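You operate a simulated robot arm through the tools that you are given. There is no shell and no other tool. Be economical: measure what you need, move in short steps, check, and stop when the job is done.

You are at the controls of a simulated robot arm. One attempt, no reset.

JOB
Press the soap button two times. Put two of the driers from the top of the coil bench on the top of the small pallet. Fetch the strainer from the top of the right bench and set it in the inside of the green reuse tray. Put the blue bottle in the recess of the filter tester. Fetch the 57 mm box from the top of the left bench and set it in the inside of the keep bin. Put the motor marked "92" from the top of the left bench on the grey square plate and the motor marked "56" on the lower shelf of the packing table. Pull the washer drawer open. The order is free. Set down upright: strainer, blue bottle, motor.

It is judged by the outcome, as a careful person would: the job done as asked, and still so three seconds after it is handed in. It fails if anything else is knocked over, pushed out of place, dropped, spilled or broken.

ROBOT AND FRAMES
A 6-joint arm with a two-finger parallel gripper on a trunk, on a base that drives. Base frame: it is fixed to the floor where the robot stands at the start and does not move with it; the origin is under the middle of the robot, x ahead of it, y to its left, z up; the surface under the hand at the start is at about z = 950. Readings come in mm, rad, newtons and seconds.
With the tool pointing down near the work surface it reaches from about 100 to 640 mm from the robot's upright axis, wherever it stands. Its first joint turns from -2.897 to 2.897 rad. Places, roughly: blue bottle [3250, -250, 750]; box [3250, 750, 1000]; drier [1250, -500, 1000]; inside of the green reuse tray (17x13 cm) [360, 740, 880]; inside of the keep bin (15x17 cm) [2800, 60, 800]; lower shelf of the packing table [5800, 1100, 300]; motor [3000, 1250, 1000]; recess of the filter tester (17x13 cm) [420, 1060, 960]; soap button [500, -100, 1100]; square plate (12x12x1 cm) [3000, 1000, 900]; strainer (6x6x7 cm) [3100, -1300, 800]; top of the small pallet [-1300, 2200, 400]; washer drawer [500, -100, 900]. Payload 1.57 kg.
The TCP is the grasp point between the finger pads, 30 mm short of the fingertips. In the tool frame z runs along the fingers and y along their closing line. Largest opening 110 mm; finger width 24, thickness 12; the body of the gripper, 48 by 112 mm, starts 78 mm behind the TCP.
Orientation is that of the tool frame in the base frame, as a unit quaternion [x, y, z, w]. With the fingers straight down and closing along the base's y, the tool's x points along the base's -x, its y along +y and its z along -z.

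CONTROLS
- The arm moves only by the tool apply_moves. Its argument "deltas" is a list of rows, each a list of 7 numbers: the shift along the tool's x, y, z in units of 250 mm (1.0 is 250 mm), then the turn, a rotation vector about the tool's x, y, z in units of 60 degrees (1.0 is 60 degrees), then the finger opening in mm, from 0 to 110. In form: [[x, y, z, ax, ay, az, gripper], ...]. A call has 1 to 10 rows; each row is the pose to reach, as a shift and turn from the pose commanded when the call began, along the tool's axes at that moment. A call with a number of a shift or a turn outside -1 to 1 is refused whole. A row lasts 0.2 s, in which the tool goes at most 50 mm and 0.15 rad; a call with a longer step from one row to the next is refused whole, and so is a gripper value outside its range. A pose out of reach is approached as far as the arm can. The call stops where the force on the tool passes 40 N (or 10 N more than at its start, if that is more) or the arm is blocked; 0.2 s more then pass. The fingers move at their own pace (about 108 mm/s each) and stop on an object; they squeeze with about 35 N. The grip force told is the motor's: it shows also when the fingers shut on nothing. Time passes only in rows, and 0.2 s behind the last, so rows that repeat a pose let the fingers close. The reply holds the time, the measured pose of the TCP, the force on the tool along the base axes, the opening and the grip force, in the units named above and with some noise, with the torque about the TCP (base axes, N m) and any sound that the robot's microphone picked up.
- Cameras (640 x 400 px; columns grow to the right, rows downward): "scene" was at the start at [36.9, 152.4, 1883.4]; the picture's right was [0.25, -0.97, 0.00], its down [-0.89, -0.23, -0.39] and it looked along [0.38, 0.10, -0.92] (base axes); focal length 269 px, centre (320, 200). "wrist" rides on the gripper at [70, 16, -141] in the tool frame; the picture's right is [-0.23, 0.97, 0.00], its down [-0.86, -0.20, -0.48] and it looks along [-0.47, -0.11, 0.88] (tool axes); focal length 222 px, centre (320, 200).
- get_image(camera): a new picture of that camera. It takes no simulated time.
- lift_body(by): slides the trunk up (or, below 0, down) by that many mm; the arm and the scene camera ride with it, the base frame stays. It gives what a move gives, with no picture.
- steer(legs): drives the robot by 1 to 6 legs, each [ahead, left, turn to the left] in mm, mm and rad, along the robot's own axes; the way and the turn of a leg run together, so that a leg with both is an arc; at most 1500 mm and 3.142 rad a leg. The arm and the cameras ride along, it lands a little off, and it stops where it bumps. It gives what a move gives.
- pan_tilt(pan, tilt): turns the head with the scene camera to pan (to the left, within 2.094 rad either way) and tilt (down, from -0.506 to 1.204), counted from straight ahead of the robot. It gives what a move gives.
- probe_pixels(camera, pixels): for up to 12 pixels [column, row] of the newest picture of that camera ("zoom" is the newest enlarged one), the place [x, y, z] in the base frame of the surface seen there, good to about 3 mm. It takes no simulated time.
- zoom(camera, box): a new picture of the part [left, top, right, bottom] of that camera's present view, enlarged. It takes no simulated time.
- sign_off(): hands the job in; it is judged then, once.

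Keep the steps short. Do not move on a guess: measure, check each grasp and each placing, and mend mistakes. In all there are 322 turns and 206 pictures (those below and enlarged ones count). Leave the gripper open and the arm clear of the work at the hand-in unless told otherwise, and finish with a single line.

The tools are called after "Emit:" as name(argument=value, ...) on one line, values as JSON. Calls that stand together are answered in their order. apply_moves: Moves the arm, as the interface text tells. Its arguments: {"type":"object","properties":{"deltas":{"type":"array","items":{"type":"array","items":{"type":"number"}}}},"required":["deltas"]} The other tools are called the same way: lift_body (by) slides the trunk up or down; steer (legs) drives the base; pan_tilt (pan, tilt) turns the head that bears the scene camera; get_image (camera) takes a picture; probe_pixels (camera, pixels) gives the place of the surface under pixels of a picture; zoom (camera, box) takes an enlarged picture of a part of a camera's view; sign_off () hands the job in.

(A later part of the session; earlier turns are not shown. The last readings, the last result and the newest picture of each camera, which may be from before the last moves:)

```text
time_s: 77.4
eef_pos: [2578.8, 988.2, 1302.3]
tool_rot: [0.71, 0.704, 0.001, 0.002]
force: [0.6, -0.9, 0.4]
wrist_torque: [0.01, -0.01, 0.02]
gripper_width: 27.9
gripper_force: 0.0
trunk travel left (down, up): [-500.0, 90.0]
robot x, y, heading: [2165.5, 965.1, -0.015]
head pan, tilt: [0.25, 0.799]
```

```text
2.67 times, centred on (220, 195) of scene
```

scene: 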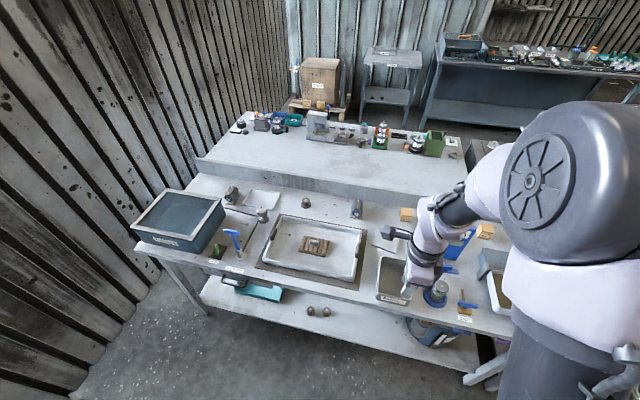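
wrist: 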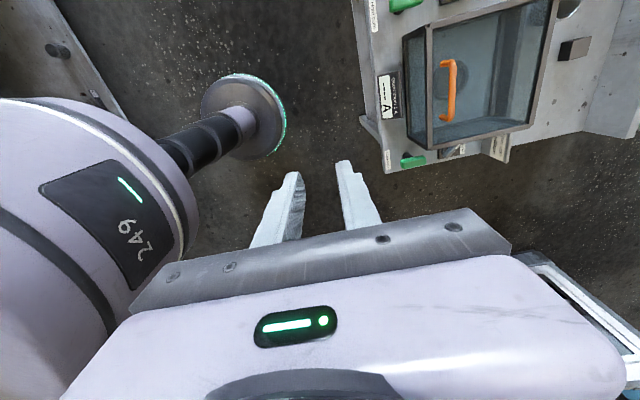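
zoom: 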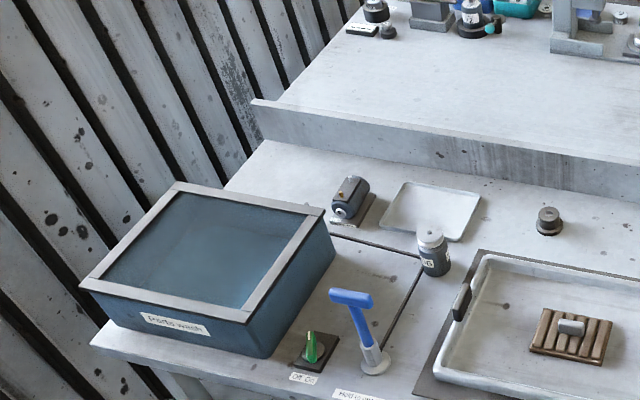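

Emit:
zoom(camera="scene", box=[280, 170, 520, 320])

Emit:
probe_pixels(camera="scene", pixels=[[262, 213], [230, 195], [306, 204], [357, 208], [250, 200], [314, 245], [406, 213], [437, 295], [390, 275], [300, 290], [235, 235], [440, 175]])

Emit:
get_image(camera="wrist")

```text
2.67 times, centred on (400, 245) of scene
```

zoom: 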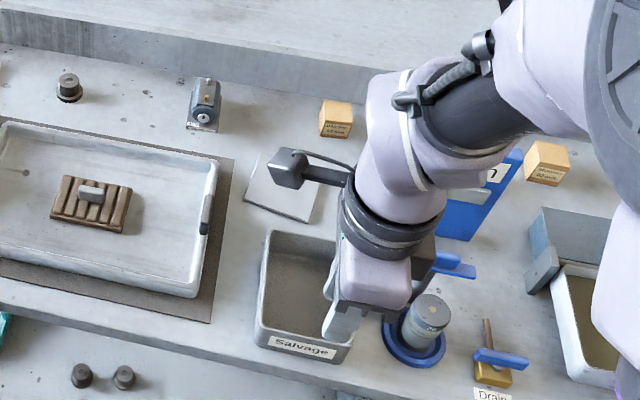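

```text
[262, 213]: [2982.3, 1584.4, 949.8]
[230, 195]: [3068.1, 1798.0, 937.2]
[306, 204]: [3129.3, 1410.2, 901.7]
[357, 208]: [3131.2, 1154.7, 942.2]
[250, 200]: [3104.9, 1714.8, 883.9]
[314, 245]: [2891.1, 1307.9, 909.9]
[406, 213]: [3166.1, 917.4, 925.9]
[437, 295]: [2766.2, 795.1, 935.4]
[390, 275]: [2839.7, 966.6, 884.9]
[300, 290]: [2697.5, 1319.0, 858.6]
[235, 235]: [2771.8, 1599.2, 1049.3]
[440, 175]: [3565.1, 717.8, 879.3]
```

```text
165 pictures are left
```

wrist: 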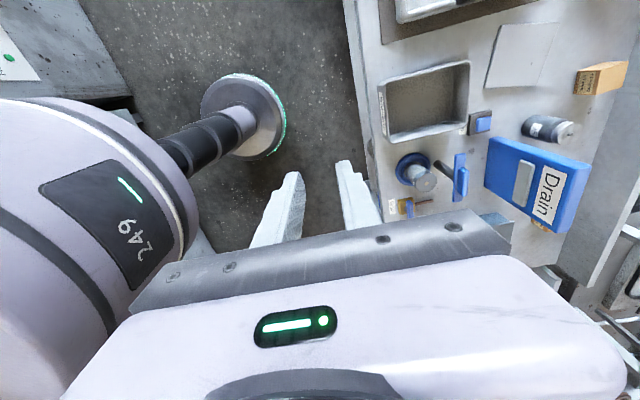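

Emit:
zoom(camera="scene", box=[215, 180, 295, 230])

Emit:
zoom(camera="scene", box=[330, 190, 420, 246])

Emit:
zoom(camera="wrist", box=[470, 40, 640, 146])

Emit:
zoom(camera="wrist", box=[360, 110, 500, 220])

```text
8.00 times, centred on (255, 205) of scene
```

zoom: 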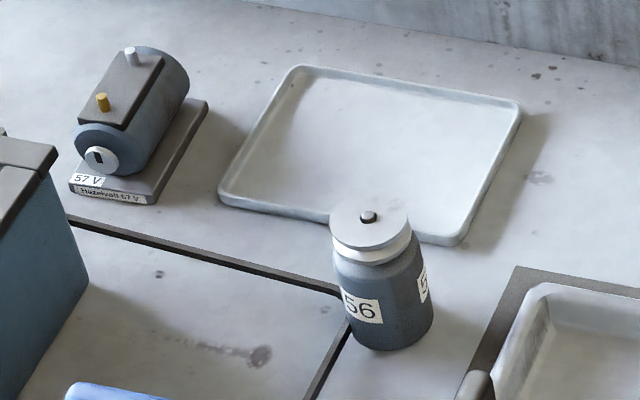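

```text
7.11 times, centred on (375, 218) of scene
```

zoom: 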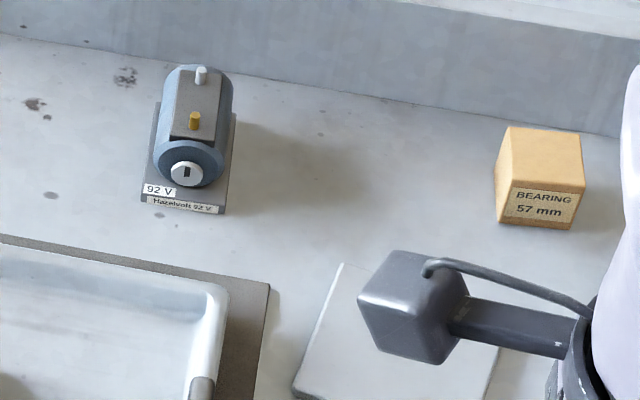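

```text
3.76 times, centred on (555, 93) of wrist
```

zoom: 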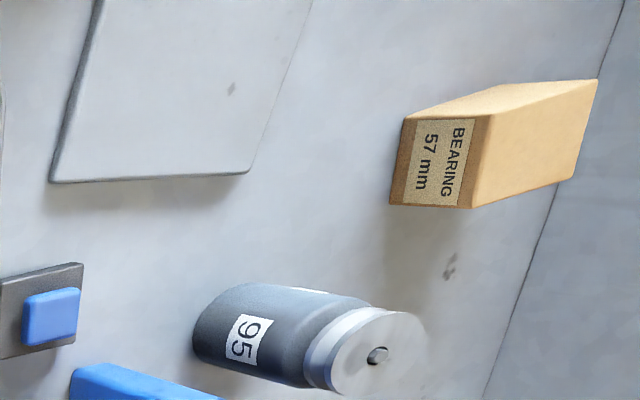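

```text
3.64 times, centred on (430, 165) of wrist
```

zoom: 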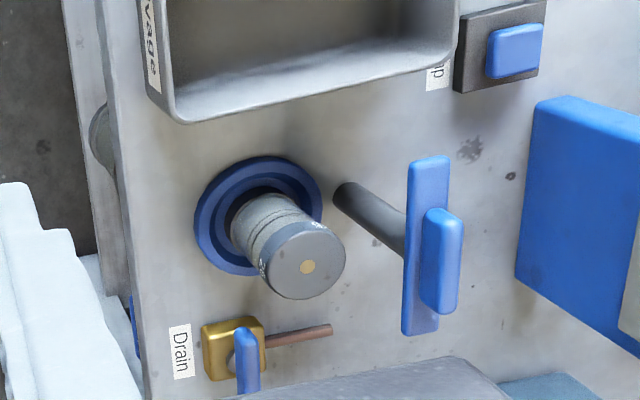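

The cylinder by the Drain panel needs a close read; also look for other cylinders and the second box.

Emit:
zoom(camera="wrist", box=[515, 105, 595, 155])

Emit:
zoom(camera="scene", box=[430, 215, 520, 320])

Emit:
zoom(camera="scene", box=[220, 110, 480, 180])

```text
8.00 times, centred on (555, 130) of wrist
```

zoom: 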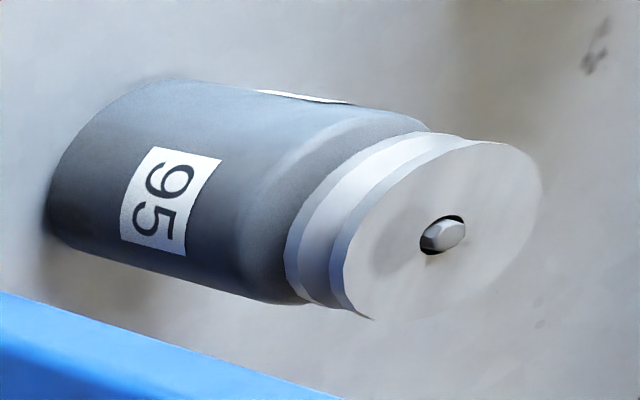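

```text
3.81 times, centred on (475, 268) of scene
```

zoom: 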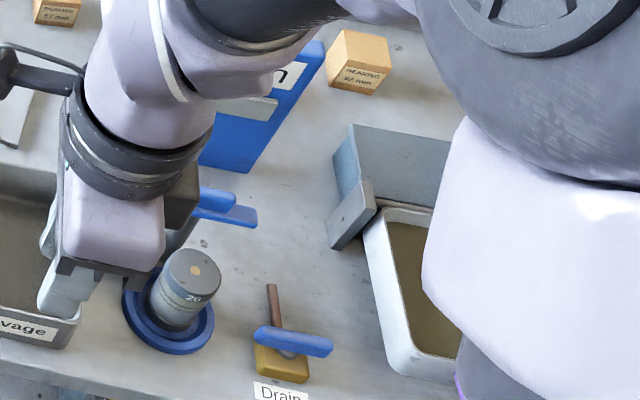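

```text
2.46 times, centred on (350, 145) of scene
```

zoom: 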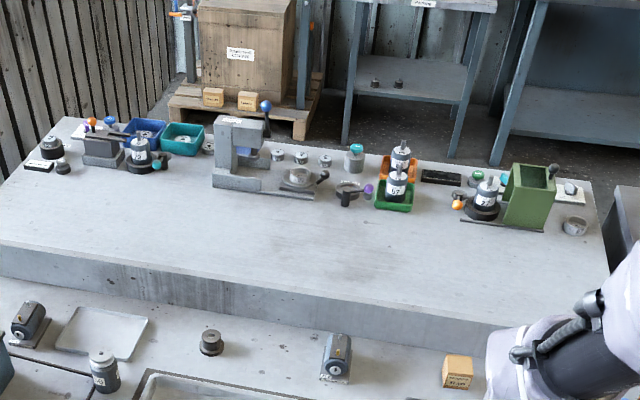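

I need to see the robot-facing side of the cylinder on the blue ring. Turn the hand back to the starting orientation and come over it.

Emit:
apply_moves(deltas=[[-0.08, 0.0, 0, 0, 0, -0.14, 28], [-0.16, 0.0, 0, 0, 0, -0.28, 28], [-0.24, 0.0, 0, 0, 0, -0.42, 28], [-0.32, 0.0, 0, 0, 0, -0.56, 28], [-0.4, 0, 0, 0, 0, -0.7, 28], [-0.5, 0, 0, 0, 0, -0.75, 28]])

Emit:
apply_moves(deltas=[[0, 0.0, 0, 0, 0, -0.14, 28], [0, 0.0, 0, 0, 0, -0.28, 28], [0, 0.0, 0, 0, 0, -0.42, 28], [0, 0.0, 0, 0, 0, -0.56, 28], [0, 0, 0, 0, 0, -0.7, 28], [0, 0, 0, 0, 0, -0.75, 28]])

Emit:
get_image(camera="wrist")

```text
time_s: 78.8
eef_pos: [2576.6, 860.8, 1302.5]
tool_rot: [0.386, 0.923, 0.001, 0.002]
force: [0.0, 0.7, 0.6]
wrist_torque: [0.02, 0.01, 0.01]
gripper_width: 28.0
gripper_force: 0.1
trunk travel left (down, up): [-500.0, 90.0]
robot x, y, heading: [2169.3, 968.8, -0.006]
head pan, tilt: [0.25, 0.799]
```

```text
time_s: 80.2
eef_pos: [2577.7, 862.8, 1302.6]
tool_rot: [0.003, 1.0, 0.0, 0.002]
force: [-0.2, 0.4, -0.6]
wrist_torque: [0.02, 0.01, -0.01]
gripper_width: 28.1
gripper_force: 0.1
trunk travel left (down, up): [-500.0, 90.0]
robot x, y, heading: [2168.2, 963.3, -0.008]
head pan, tilt: [0.25, 0.799]
```

```text
157 pictures are left
```

wrist: 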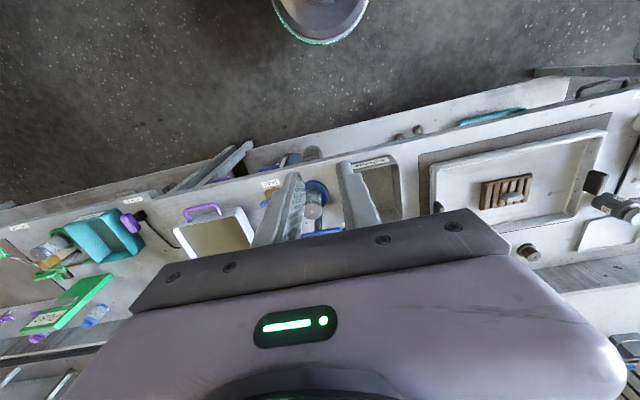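

Emit:
zoom(camera="wrist", box=[280, 165, 360, 235])

Emit:
zoom(camera="wrist", box=[500, 150, 640, 260])

Emit:
zoom(camera="wrist", box=[0, 180, 160, 320])

```text
5.71 times, centred on (320, 200) of wrist
```

zoom: 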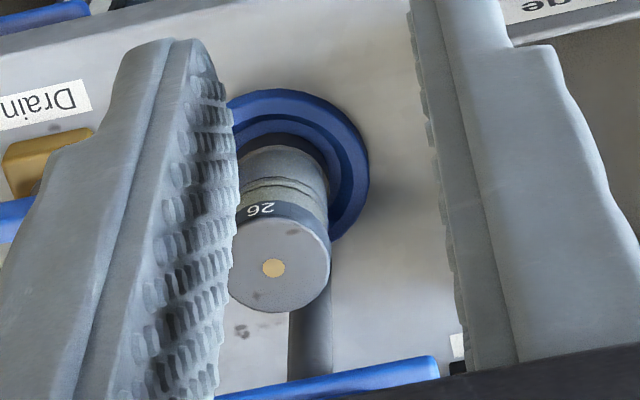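

```text
3.64 times, centred on (570, 205) of wrist
```

zoom: 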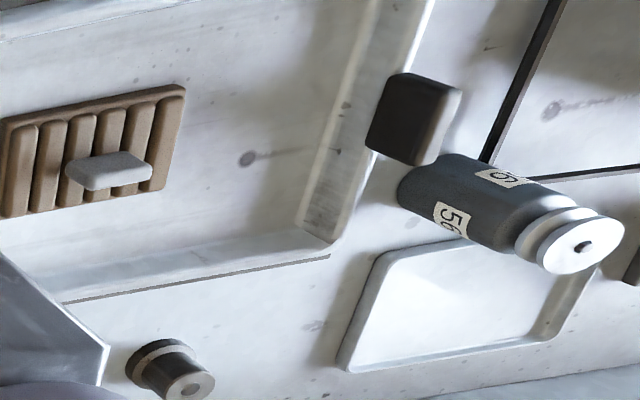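

```text
2.86 times, centred on (80, 250) of wrist
```

zoom: 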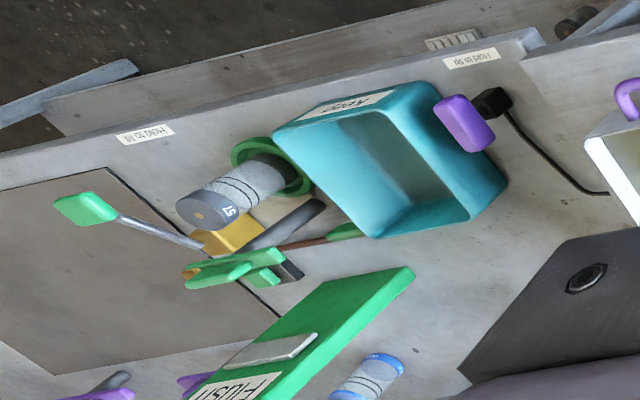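

The can by the Drain panel reads "95"-ish; I need a surer upright view. I'll shift the robot right and look left at that part of the bench.

Emit:
steer(legs=[[0, -700, 0]])

Emit:
pan_tilt(pan=0.55, tilt=0.7)

Emit:
get_image(camera="scene")

Emit:
zoom(camera="scene", box=[200, 140, 400, 265])

```text
time_s: 84.1
eef_pos: [2572.7, 154.7, 1302.6]
tool_rot: [0.001, 1.0, 0.0, 0.001]
force: [0.6, -0.1, 0.2]
wrist_torque: [-0.01, -0.01, 0.01]
gripper_width: 28.2
gripper_force: 0.0
trunk travel left (down, up): [-500.0, 90.0]
robot x, y, heading: [2160.3, 251.4, -0.007]
head pan, tilt: [0.25, 0.799]
```

```text
time_s: 84.9
eef_pos: [2573.5, 154.0, 1301.9]
tool_rot: [0.0, 1.0, 0.0, 0.002]
force: [-0.2, 0.1, -0.5]
wrist_torque: [-0.01, -0.01, 0.0]
gripper_width: 27.9
gripper_force: 0.1
trunk travel left (down, up): [-500.0, 90.0]
robot x, y, heading: [2159.4, 253.3, -0.005]
head pan, tilt: [0.55, 0.7]
```

```text
153 pictures are left
```

scene: 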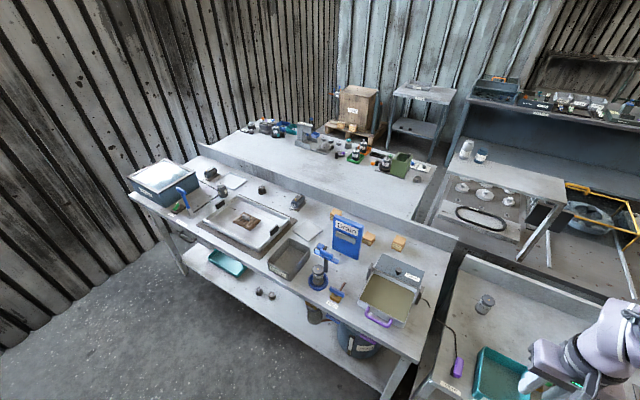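

```text
3.20 times, centred on (300, 202) of scene
```

zoom: 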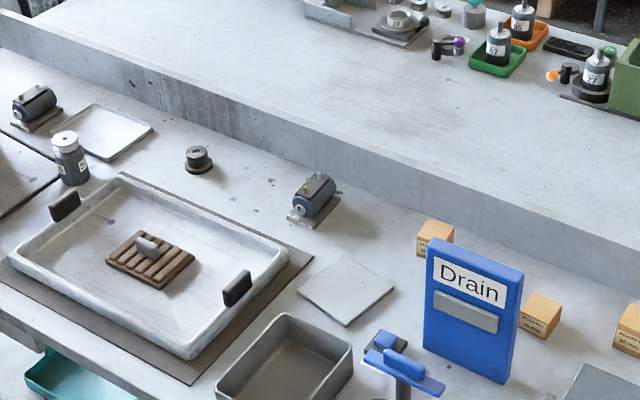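

Emit:
zoom(camera="scene", box=[197, 162, 229, 182])

Emit:
zoom(camera="scene", box=[284, 190, 316, 210])

Emit:
zoom(camera="scene", box=[325, 200, 415, 256])

```text
16.00 times, centred on (213, 172) of scene
```

zoom: 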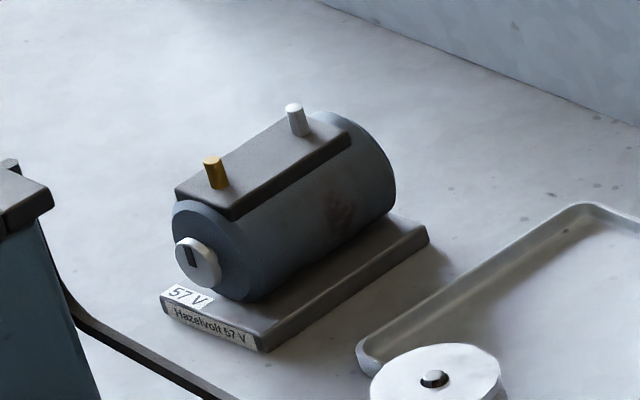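

```text
16.00 times, centred on (300, 200) of scene
```

zoom: 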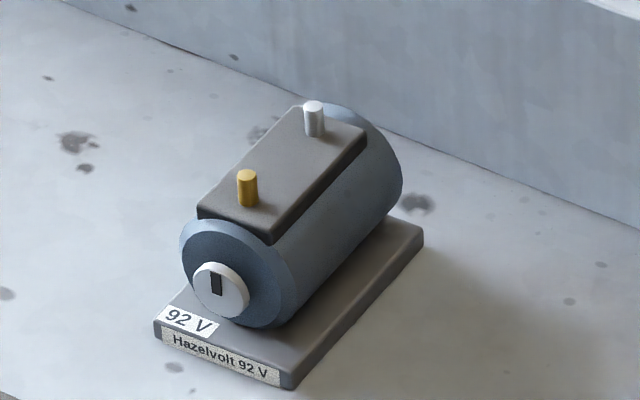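

```text
7.11 times, centred on (370, 228) of scene
```

zoom: 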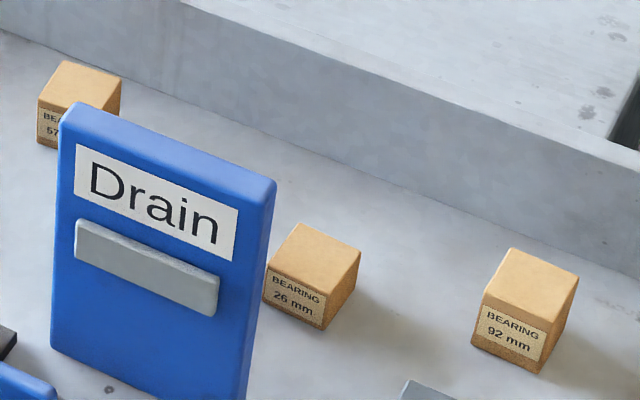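

Boxes read 57, 26, 92 mm. Next: go to y≈1080 for a close look at the can behind the Drain panel, and measure base footprint/bench clearance.

Emit:
steer(legs=[[0, 850, 0]])

Emit:
get_image(camera="wrist")

Emit:
zoom(camera="wrist", box=[140, 160, 300, 260])

```text
time_s: 89.4
eef_pos: [2575.3, 1005.0, 1302.5]
tool_rot: [0.0, 1.0, 0.0, 0.002]
force: [-0.3, 0.9, 0.6]
wrist_torque: [-0.03, 0.04, 0.02]
gripper_width: 28.1
gripper_force: 0.0
trunk travel left (down, up): [-500.0, 90.0]
robot x, y, heading: [2165.8, 1102.6, -0.01]
head pan, tilt: [0.55, 0.7]
```

```text
148 pictures are left
```

wrist: 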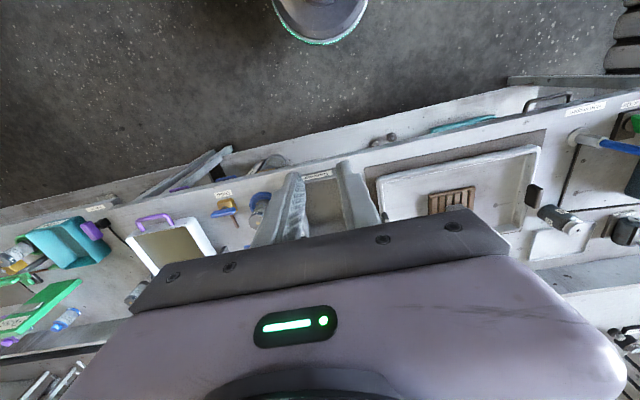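

```text
4.00 times, centred on (220, 210) of wrist
```

zoom: 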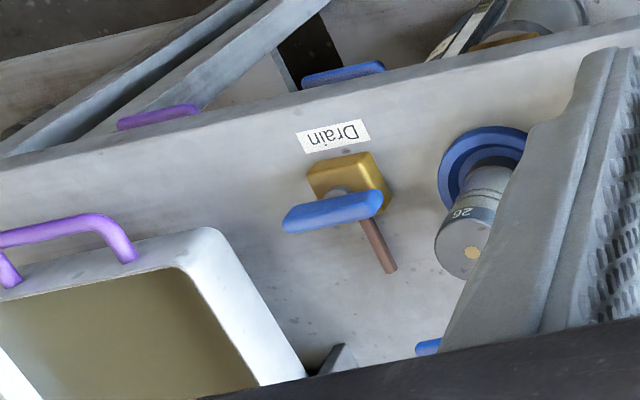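

Emit:
probe_pixels(camera="wrist", pixels=[[320, 43], [285, 30], [366, 5], [320, 30], [400, 105], [230, 155], [330, 170], [500, 110], [45, 195], [385, 138]])

Emit:
steer(legs=[[0, -550, 0]])

Emit:
get_image(camera="scene")

```text
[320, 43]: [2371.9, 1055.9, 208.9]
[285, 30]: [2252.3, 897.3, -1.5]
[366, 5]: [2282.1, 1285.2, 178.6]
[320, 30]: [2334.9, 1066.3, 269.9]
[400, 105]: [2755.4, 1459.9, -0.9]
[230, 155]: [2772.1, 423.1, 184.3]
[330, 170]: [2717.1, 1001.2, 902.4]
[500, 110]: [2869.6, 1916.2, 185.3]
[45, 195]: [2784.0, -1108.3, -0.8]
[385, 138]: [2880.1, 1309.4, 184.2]
```

```text
time_s: 92.6
eef_pos: [2575.4, 450.8, 1303.1]
tool_rot: [0.001, 1.0, 0.0, 0.001]
force: [-0.5, 0.3, 0.0]
wrist_torque: [-0.01, 0.01, 0.0]
gripper_width: 28.1
gripper_force: 0.0
trunk travel left (down, up): [-500.0, 90.0]
robot x, y, heading: [2165.7, 547.9, -0.002]
head pan, tilt: [0.55, 0.7]
```

```text
146 pictures are left
```

scene: 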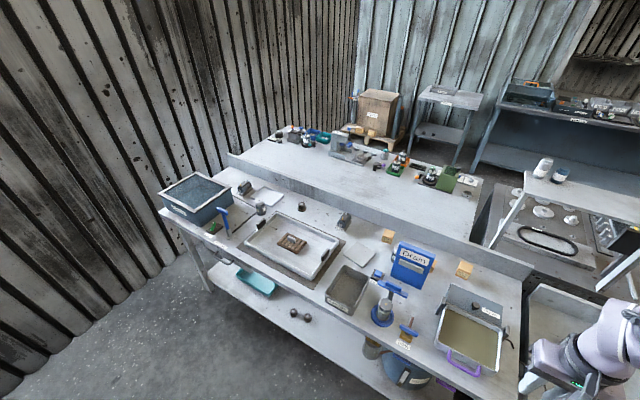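

Base radius is only ≈210 mm, so I can stand at x≈2500. Zoom on the ring jar and panel area.

Emit:
zoom(camera="scene", box=[360, 280, 424, 320])

Emit:
zoom(camera="scene", box=[375, 225, 479, 290])

```text
10.00 times, centred on (392, 300) of scene
```

zoom: 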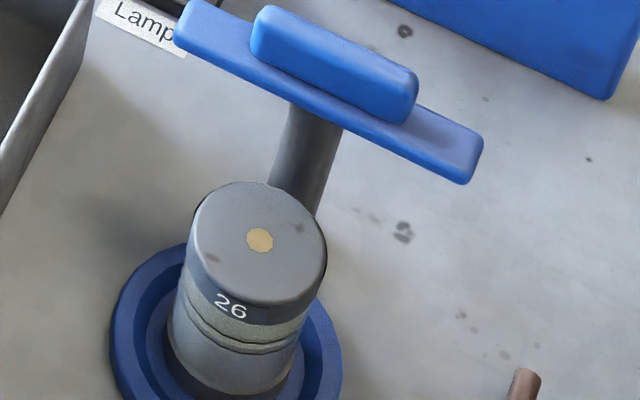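

```text
6.15 times, centred on (427, 258) of scene
```

zoom: 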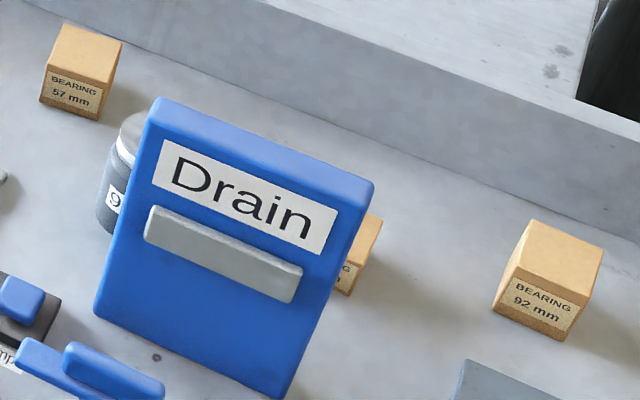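

The can starts with "9". Move 120 mm left to see the rest of the label upright.

Emit:
steer(legs=[[0, 170, 0]])

Emit:
pan_tilt(pan=0.3, tilt=0.75)

Emit:
get_image(camera="scene")

```text
time_s: 94.1
eef_pos: [2575.2, 624.2, 1302.6]
tool_rot: [0.0, 1.0, -0.001, 0.001]
force: [0.2, -0.3, -0.9]
wrist_torque: [0.0, 0.0, 0.0]
gripper_width: 28.0
gripper_force: 0.0
trunk travel left (down, up): [-500.0, 90.0]
robot x, y, heading: [2165.8, 717.5, 0.005]
head pan, tilt: [0.55, 0.7]
```

```text
time_s: 94.9
eef_pos: [2575.8, 622.7, 1301.5]
tool_rot: [0.0, 1.0, 0.001, 0.001]
force: [0.1, -0.2, 0.3]
wrist_torque: [-0.01, 0.03, 0.02]
gripper_width: 28.0
gripper_force: 0.0
trunk travel left (down, up): [-500.0, 90.0]
robot x, y, heading: [2159.7, 722.1, 0.001]
head pan, tilt: [0.3, 0.75]
```

```text
143 pictures are left
```

scene: 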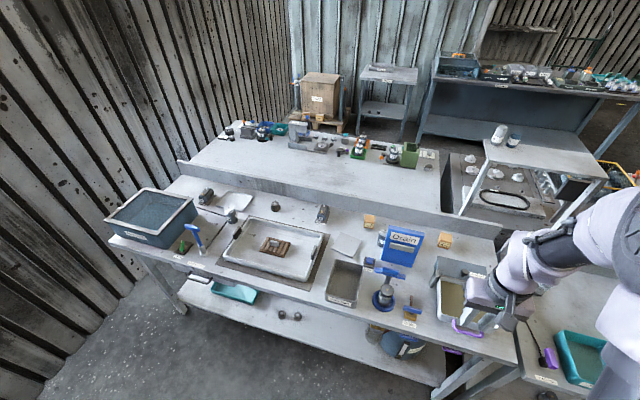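

Emit:
zoom(camera="scene", box=[368, 220, 400, 250])

Emit:
probe_pixels(camera="scene", pixels=[[383, 233], [369, 219], [369, 224], [345, 245], [232, 214], [365, 222], [374, 222], [331, 246], [361, 245]])

Emit:
zoom(camera="scene", box=[320, 200, 400, 260])

```text
13.33 times, centred on (384, 235) of scene
```

zoom: 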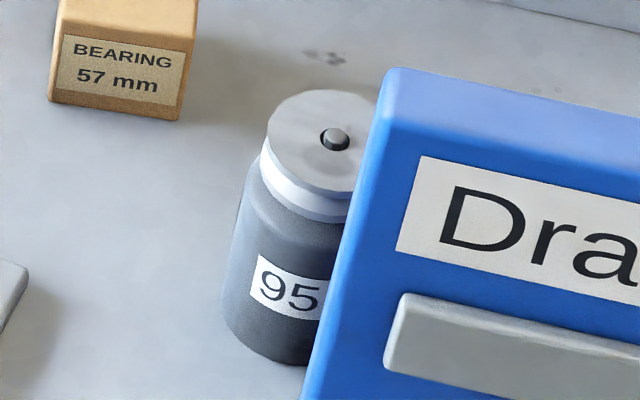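

```text
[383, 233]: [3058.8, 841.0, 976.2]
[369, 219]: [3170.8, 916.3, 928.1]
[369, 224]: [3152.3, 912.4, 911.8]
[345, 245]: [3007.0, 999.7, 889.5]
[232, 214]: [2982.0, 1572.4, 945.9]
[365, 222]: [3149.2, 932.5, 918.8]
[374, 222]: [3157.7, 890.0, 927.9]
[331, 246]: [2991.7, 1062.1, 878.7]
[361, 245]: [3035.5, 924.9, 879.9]
```

```text
6.67 times, centred on (360, 230) of scene
```

zoom: 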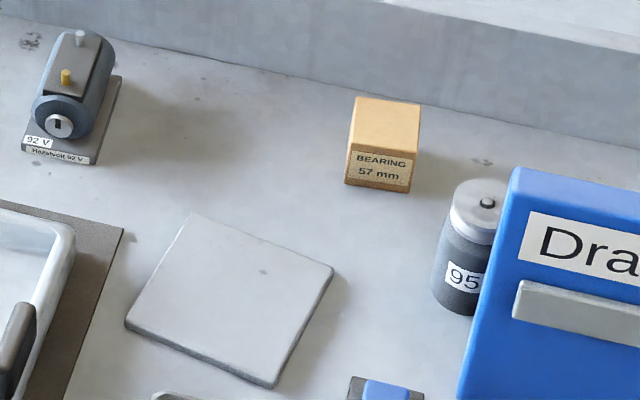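

The can reads 95, so motor "92" must be elsewhere. I'll inspect the left end of the left bench (behind the parts-wash bin).

Emit:
steer(legs=[[0, 650, 0]])

Emit:
pan_tilt(pan=0.45, tilt=0.8)

Emit:
get_image(camera="scene")

Emit:
get_image(camera="wrist")

```text
time_s: 98.5
eef_pos: [2576.6, 1267.7, 1301.8]
tool_rot: [0.001, 1.0, 0.0, 0.001]
force: [-0.1, -0.1, -0.6]
wrist_torque: [0.0, 0.0, 0.02]
gripper_width: 28.3
gripper_force: 0.0
trunk travel left (down, up): [-500.0, 90.0]
robot x, y, heading: [2163.3, 1364.6, -0.0]
head pan, tilt: [0.3, 0.75]
```

```text
time_s: 99.2
eef_pos: [2576.0, 1267.6, 1302.3]
tool_rot: [0.002, 1.0, 0.0, 0.003]
force: [0.4, 0.0, 0.7]
wrist_torque: [0.01, 0.03, 0.02]
gripper_width: 28.1
gripper_force: 0.0
trunk travel left (down, up): [-500.0, 90.0]
robot x, y, heading: [2165.5, 1366.0, -0.0]
head pan, tilt: [0.45, 0.799]
```

```text
140 pictures are left
```

scene: 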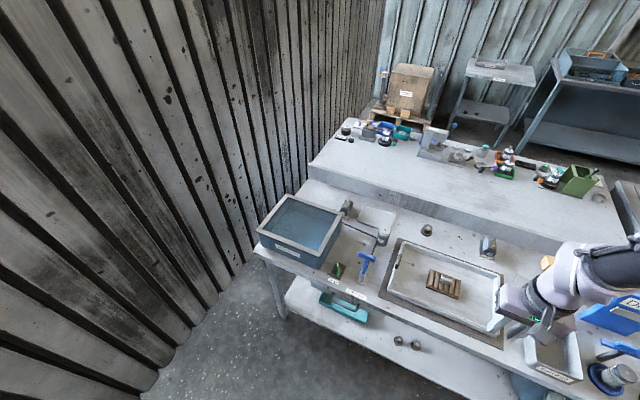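

```text
139 pictures are left
```

wrist: 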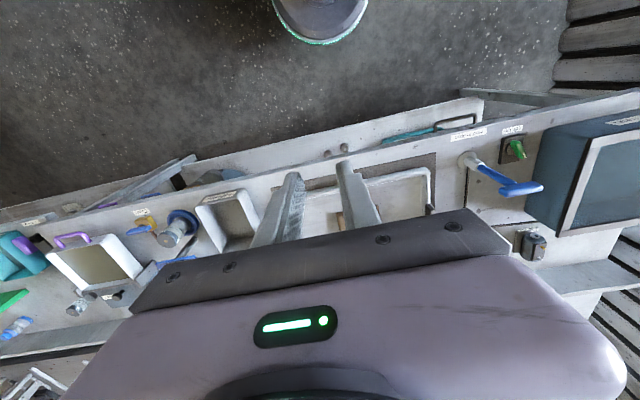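

Emit:
zoom(camera="wrist", box=[40, 270, 140, 330])

Emit:
probe_pixels(camera="wrist", pixels=[[78, 305], [110, 292], [175, 230], [20, 327]])

Emit:
zoom(camera="wrist", box=[490, 210, 580, 270])

Emit:
zoom(camera="scene", box=[320, 190, 420, 260])

```text
6.40 times, centred on (90, 300) of wrist
```

zoom: 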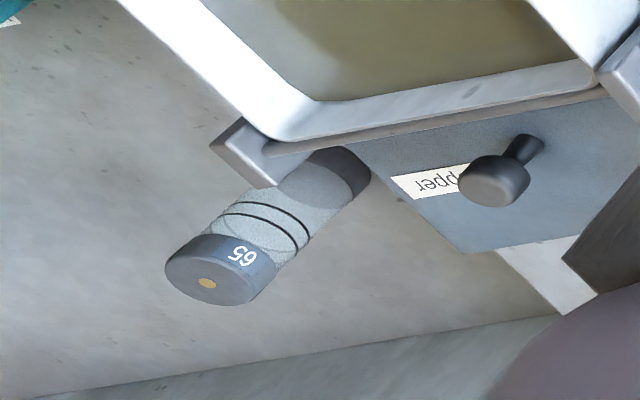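

```text
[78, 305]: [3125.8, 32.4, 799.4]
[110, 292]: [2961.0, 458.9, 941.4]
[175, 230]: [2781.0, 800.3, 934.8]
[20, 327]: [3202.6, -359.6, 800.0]
```

```text
6.67 times, centred on (535, 240) of wrist
```

zoom: 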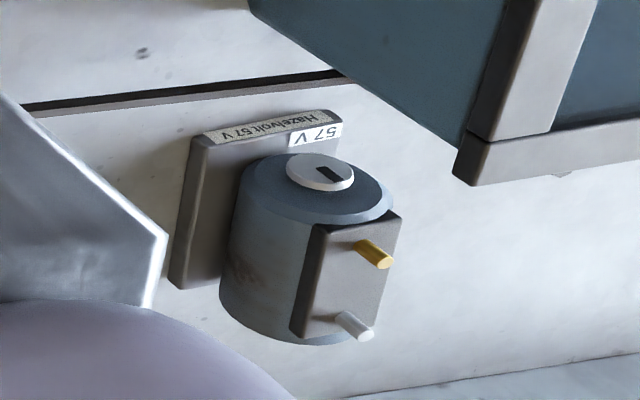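

```text
5.71 times, centred on (370, 225) of scene
```

zoom: 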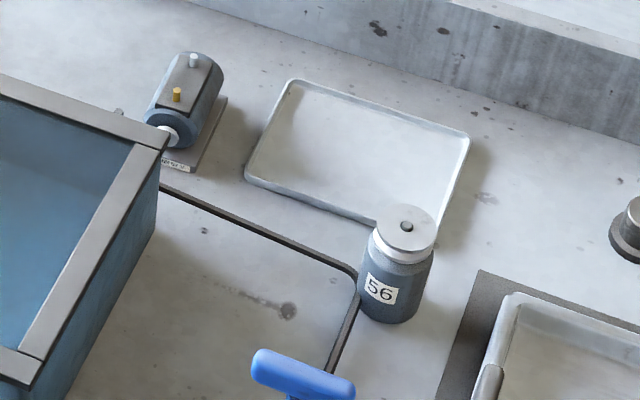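

Emit:
zoom(camera="scene", box=[330, 110, 430, 172])

Emit:
zoom(camera="scene", box=[430, 130, 610, 210])

Emit:
zoom(camera="scene", box=[250, 180, 350, 262])

```text
6.40 times, centred on (380, 141) of scene
```

zoom: 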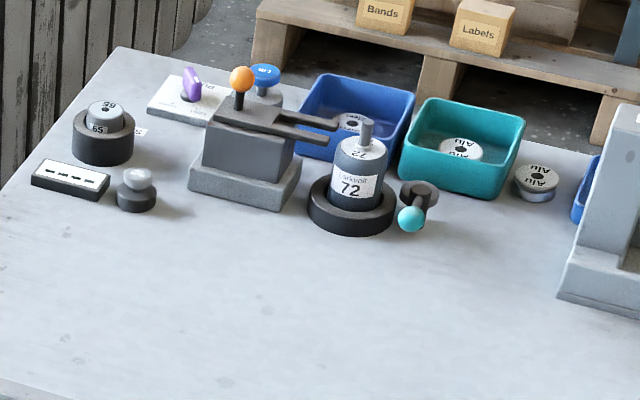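

```text
3.56 times, centred on (520, 170) of scene
```

zoom: 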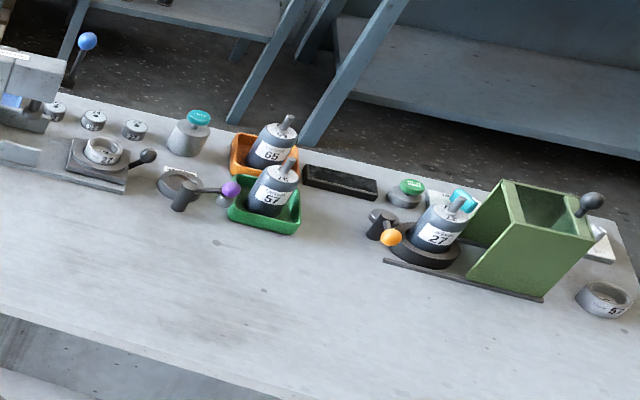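

```text
4.88 times, centred on (300, 221) of scene
```

zoom: 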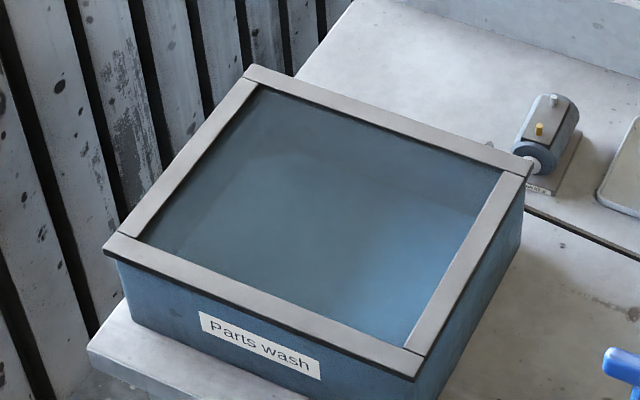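

Something small peeks out behind the parts-wash bin (zoom (490,143)). I go closer so the wrist camera sees behind the bin.

Emit:
steer(legs=[[250, 300, 0]])

Emit:
get_image(camera="wrist")

Emit:
get_image(camera="scene")

```text
time_s: 101.6
eef_pos: [2827.4, 1574.4, 1302.2]
tool_rot: [-0.003, 1.0, 0.0, 0.001]
force: [0.1, 0.2, -0.8]
wrist_torque: [-0.02, 0.0, 0.01]
gripper_width: 28.1
gripper_force: 0.0
trunk travel left (down, up): [-500.0, 90.0]
robot x, y, heading: [2414.5, 1669.9, 0.003]
head pan, tilt: [0.45, 0.799]
```

```text
132 pictures are left
```

wrist: 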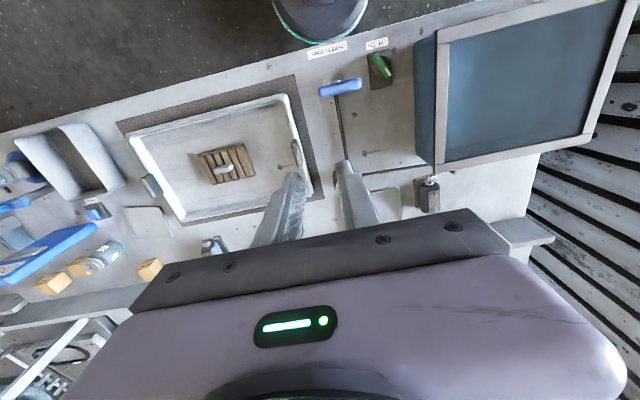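

```text
131 pictures are left
```

scene: 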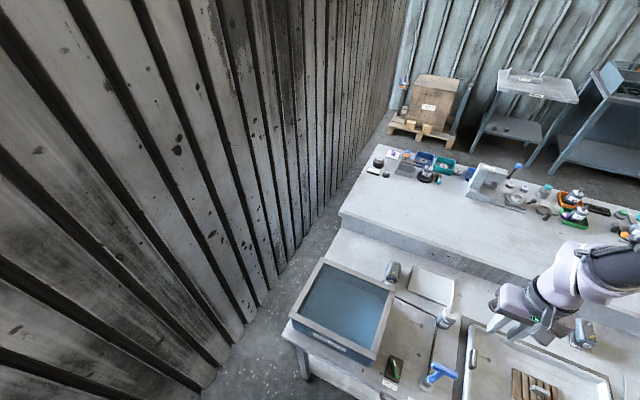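

Nothing behind the bin. Zoom on the can near the boxes from this side (wrist (105,255)).

Emit:
zoom(camera="wrist", box=[20, 225, 140, 300])

Emit:
zoom(camera="wrist", box=[190, 225, 240, 260])

```text
5.33 times, centred on (80, 262) of wrist
```

zoom: 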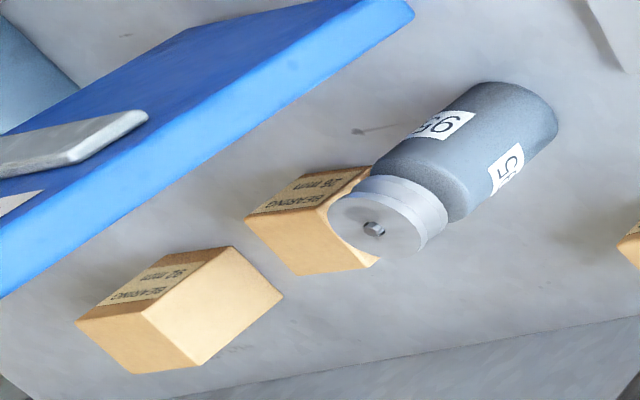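

```text
11.43 times, centred on (215, 242) of wrist
```

zoom: 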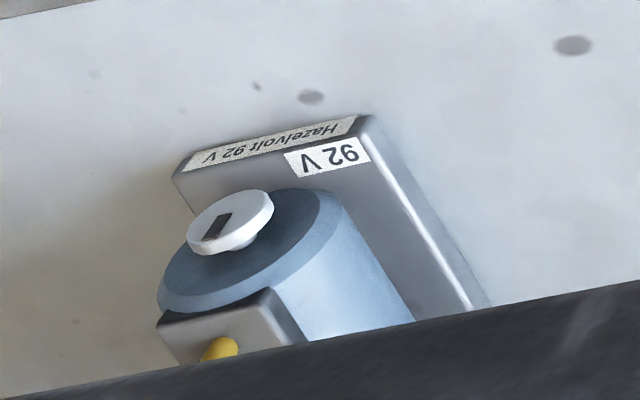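

The can is 95 for sure; the only "92" motor on the left bench is the Hazelvolt motor marked 92. I'll do the box first, and look more there. Drive in front of the 57 mm box.

Emit:
steer(legs=[[0, -750, 0], [95, 0, 0]])

Emit:
get_image(camera="wrist")

Emit:
pan_tilt(pan=0.0, tilt=1.2)

Emit:
get_image(camera="scene")

```text
time_s: 106.4
eef_pos: [2924.0, 815.9, 1301.6]
tool_rot: [-0.002, 1.0, 0.0, 0.001]
force: [-0.3, 0.3, -0.8]
wrist_torque: [-0.01, 0.0, -0.01]
gripper_width: 27.7
gripper_force: 0.1
trunk travel left (down, up): [-500.0, 90.0]
robot x, y, heading: [2510.0, 906.3, 0.0]
head pan, tilt: [0.45, 0.799]
```

```text
128 pictures are left
```

wrist: 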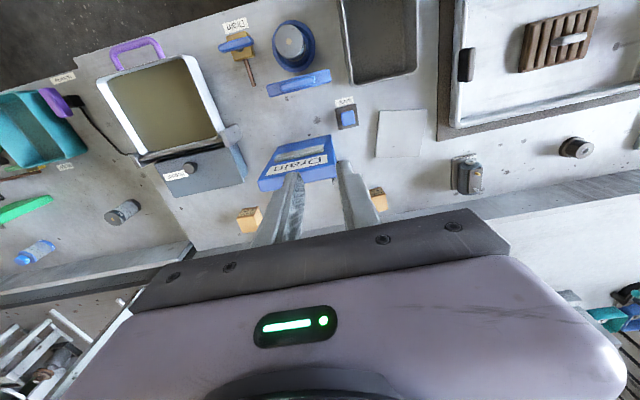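

```text
time_s: 107.3
eef_pos: [2922.6, 816.0, 1303.6]
tool_rot: [-0.001, 1.0, 0.0, 0.002]
force: [0.1, -0.3, -0.2]
wrist_torque: [-0.01, -0.01, 0.01]
gripper_width: 28.5
gripper_force: 0.0
trunk travel left (down, up): [-500.0, 90.0]
robot x, y, heading: [2512.2, 909.7, 0.002]
head pan, tilt: [0.0, 1.201]
```

```text
127 pictures are left
```

scene: 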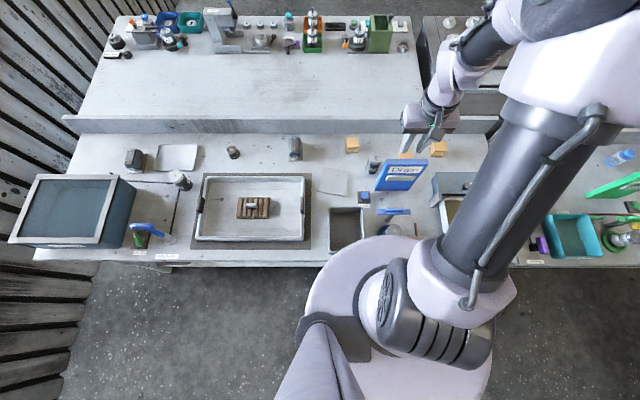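

Good top view. Measuring the box, plate, motor 92, can 56, keep bin.

Emit:
zoom(camera="scene", box=[280, 120, 420, 220])

Emit:
probe_pixels(camera="zoom", pixels=[[310, 100], [330, 105], [355, 100], [330, 80], [305, 85], [352, 125], [320, 125], [240, 245], [70, 110], [70, 150], [55, 165], [88, 165]])

Emit:
probe_pixels(camera="scene", pixels=[[573, 235], [552, 228], [598, 228], [545, 255], [605, 252], [560, 216], [590, 216], [578, 252]])

```text
4.00 times, centred on (350, 170) of scene
```

zoom: 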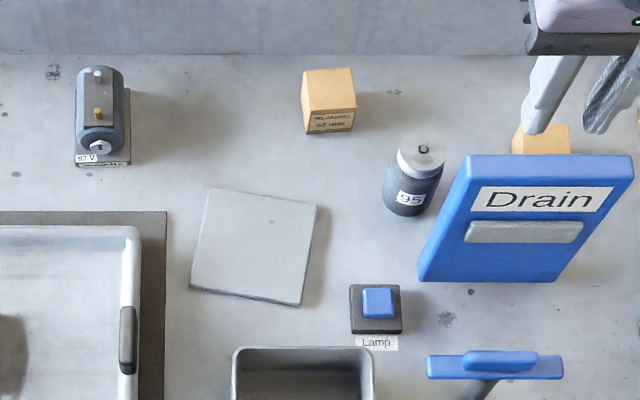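

```text
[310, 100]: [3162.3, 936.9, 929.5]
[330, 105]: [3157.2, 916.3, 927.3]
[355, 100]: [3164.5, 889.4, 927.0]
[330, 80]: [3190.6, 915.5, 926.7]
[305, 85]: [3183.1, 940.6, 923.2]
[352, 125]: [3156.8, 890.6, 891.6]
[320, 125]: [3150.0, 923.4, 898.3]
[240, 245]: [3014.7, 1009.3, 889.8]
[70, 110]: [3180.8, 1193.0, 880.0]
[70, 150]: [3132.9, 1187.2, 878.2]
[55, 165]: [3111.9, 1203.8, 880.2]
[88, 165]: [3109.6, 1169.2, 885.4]
```

```text
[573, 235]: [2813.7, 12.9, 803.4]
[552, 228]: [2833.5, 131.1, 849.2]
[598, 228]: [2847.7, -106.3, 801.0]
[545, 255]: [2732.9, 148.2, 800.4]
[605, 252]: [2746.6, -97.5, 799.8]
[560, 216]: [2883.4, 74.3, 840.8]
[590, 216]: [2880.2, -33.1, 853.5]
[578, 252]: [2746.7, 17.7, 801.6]
```

Box: x 3152–3203, y 888–940, top 928. I'll use a 25° forward-tilted hand to reach it. First to (3080,914,1120), open 80.

Emit:
apply_moves(deltas=[[0, 0.19, 0, 0, 0, 0, 50], [0, 0.392, 0, 0, 0, 0, 80], [-0.15, 0.392, 0.1, 0, -0.1, 0, 80], [-0.3, 0.392, 0.2, 0, -0.2, 0, 80], [-0.45, 0.392, 0.32, 0, -0.32, 0, 80], [-0.6, 0.392, 0.44, 0, -0.417, 0, 80], [-0.628, 0.392, 0.6, 0, -0.417, 0, 80], [-0.628, 0.392, 0.73, 0, -0.417, 0, 80]])

Emit:
get_image(camera="scene")

Emit:
get_image(camera="wrist")

```text
refused: row 2 steps farther than a row can; nothing moved
```

```text
125 pictures are left
```

scene: 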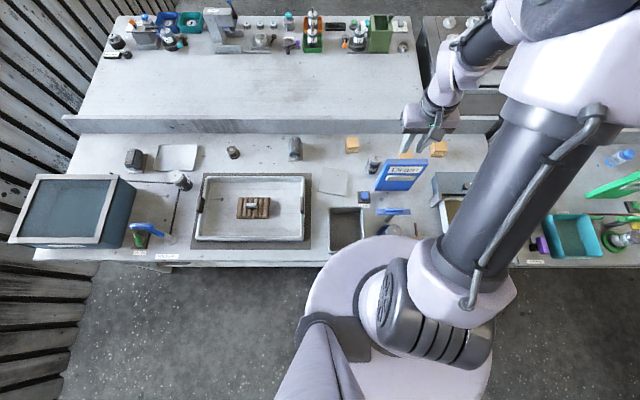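

```text
124 pictures are left
```

wrist: 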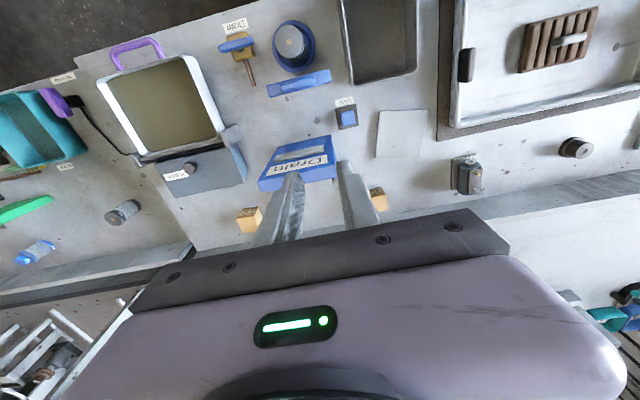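

Row step slightly too long; repeat with safe steps.

Emit:
apply_moves(deltas=[[0, 0.19, 0, 0, 0, 0, 50], [0, 0.38, 0, 0, 0, 0, 80], [-0.15, 0.392, 0.1, 0, -0.1, 0, 80], [-0.28, 0.392, 0.2, 0, -0.2, 0, 80], [-0.41, 0.392, 0.3, 0, -0.3, 0, 80], [-0.54, 0.392, 0.42, 0, -0.417, 0, 80], [-0.628, 0.392, 0.57, 0, -0.417, 0, 80], [-0.628, 0.392, 0.73, 0, -0.417, 0, 80]])

Emit:
get_image(camera="wrist")

```text
time_s: 109.1
eef_pos: [3079.6, 915.1, 1120.5]
tool_rot: [-0.002, 0.976, 0.001, 0.219]
force: [-0.3, 0.4, 0.2]
wrist_torque: [0.0, 0.0, 0.01]
gripper_width: 80.0
gripper_force: 0.0
trunk travel left (down, up): [-500.0, 90.0]
robot x, y, heading: [2512.0, 912.3, 0.003]
head pan, tilt: [0.0, 1.201]
```

```text
123 pictures are left
```

wrist: 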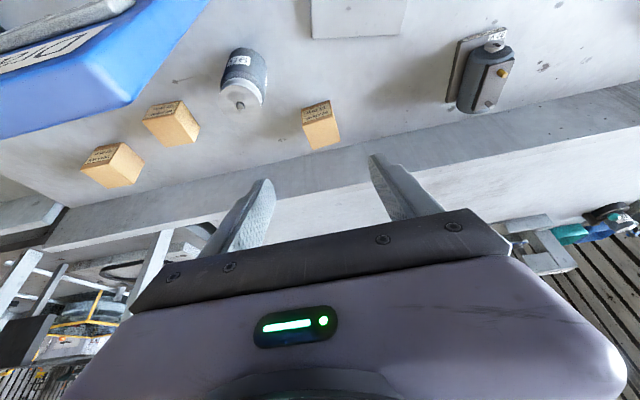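

Target lies straight along the tool axis (224 mm). Go in and grasp.

Emit:
apply_moves(deltas=[[0, 0, 0.19, 0, 0, 0, 80], [0, 0, 0.38, 0, 0, 0, 80], [0, 0, 0.57, 0, 0, 0, 80], [0, 0, 0.74, 0, 0, 0, 80], [0, 0, 0.84, 0, 0, 0, 80], [0, 0, 0.896, 0, 0, 0, 80]])

Emit:
get_image(camera="wrist")

```text
time_s: 110.5
eef_pos: [3174.9, 915.4, 916.0]
tool_rot: [-0.002, 0.976, 0.0, 0.218]
force: [0.5, 0.5, 0.3]
wrist_torque: [-0.01, 0.0, 0.02]
gripper_width: 80.1
gripper_force: 0.1
trunk travel left (down, up): [-500.0, 90.0]
robot x, y, heading: [2512.2, 911.0, -0.002]
head pan, tilt: [0.0, 1.201]
```

```text
122 pictures are left
```

wrist: 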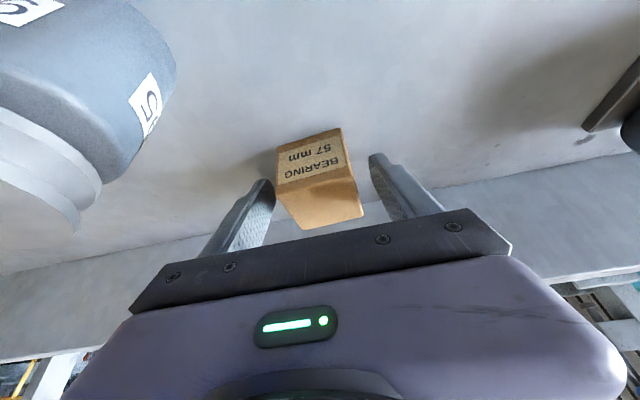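

Emit:
apply_moves(deltas=[[0, 0, 0, 0, 0, 0, 0], [0, 0, 0, 0, 0, 0, 0], [0, 0, 0, 0, 0, 0, 0], [-0.034, 0, -0.072, 0, 0, 0, 0], [-0.068, 0, -0.145, 0, 0, 0, 0], [-0.1, 0, -0.3, 0, 0, 0, 0], [-0.1, 0, -0.48, 0, 0, 0, 0], [-0.1, 0, -0.66, 0, 0, 0, 0], [-0.1, 0, -0.84, 0, 0, 0, 0], [-0.1, 0, -1, 0, 0, 0, 0]])

Emit:
get_image(camera="wrist")

```text
time_s: 112.7
eef_pos: [3088.7, 912.4, 1152.8]
tool_rot: [-0.002, 0.976, 0.0, 0.218]
force: [0.1, 0.8, -1.1]
wrist_torque: [0.02, -0.04, -0.05]
gripper_width: 49.9
gripper_force: 34.9
trunk travel left (down, up): [-500.0, 90.0]
robot x, y, heading: [2511.4, 911.0, -0.001]
head pan, tilt: [0.0, 1.201]
```

```text
121 pictures are left
```

wrist: 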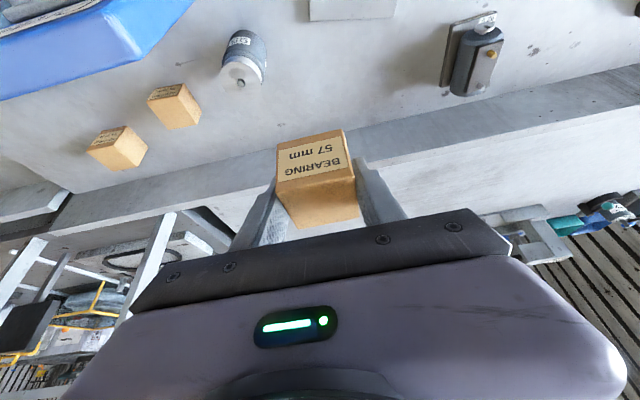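

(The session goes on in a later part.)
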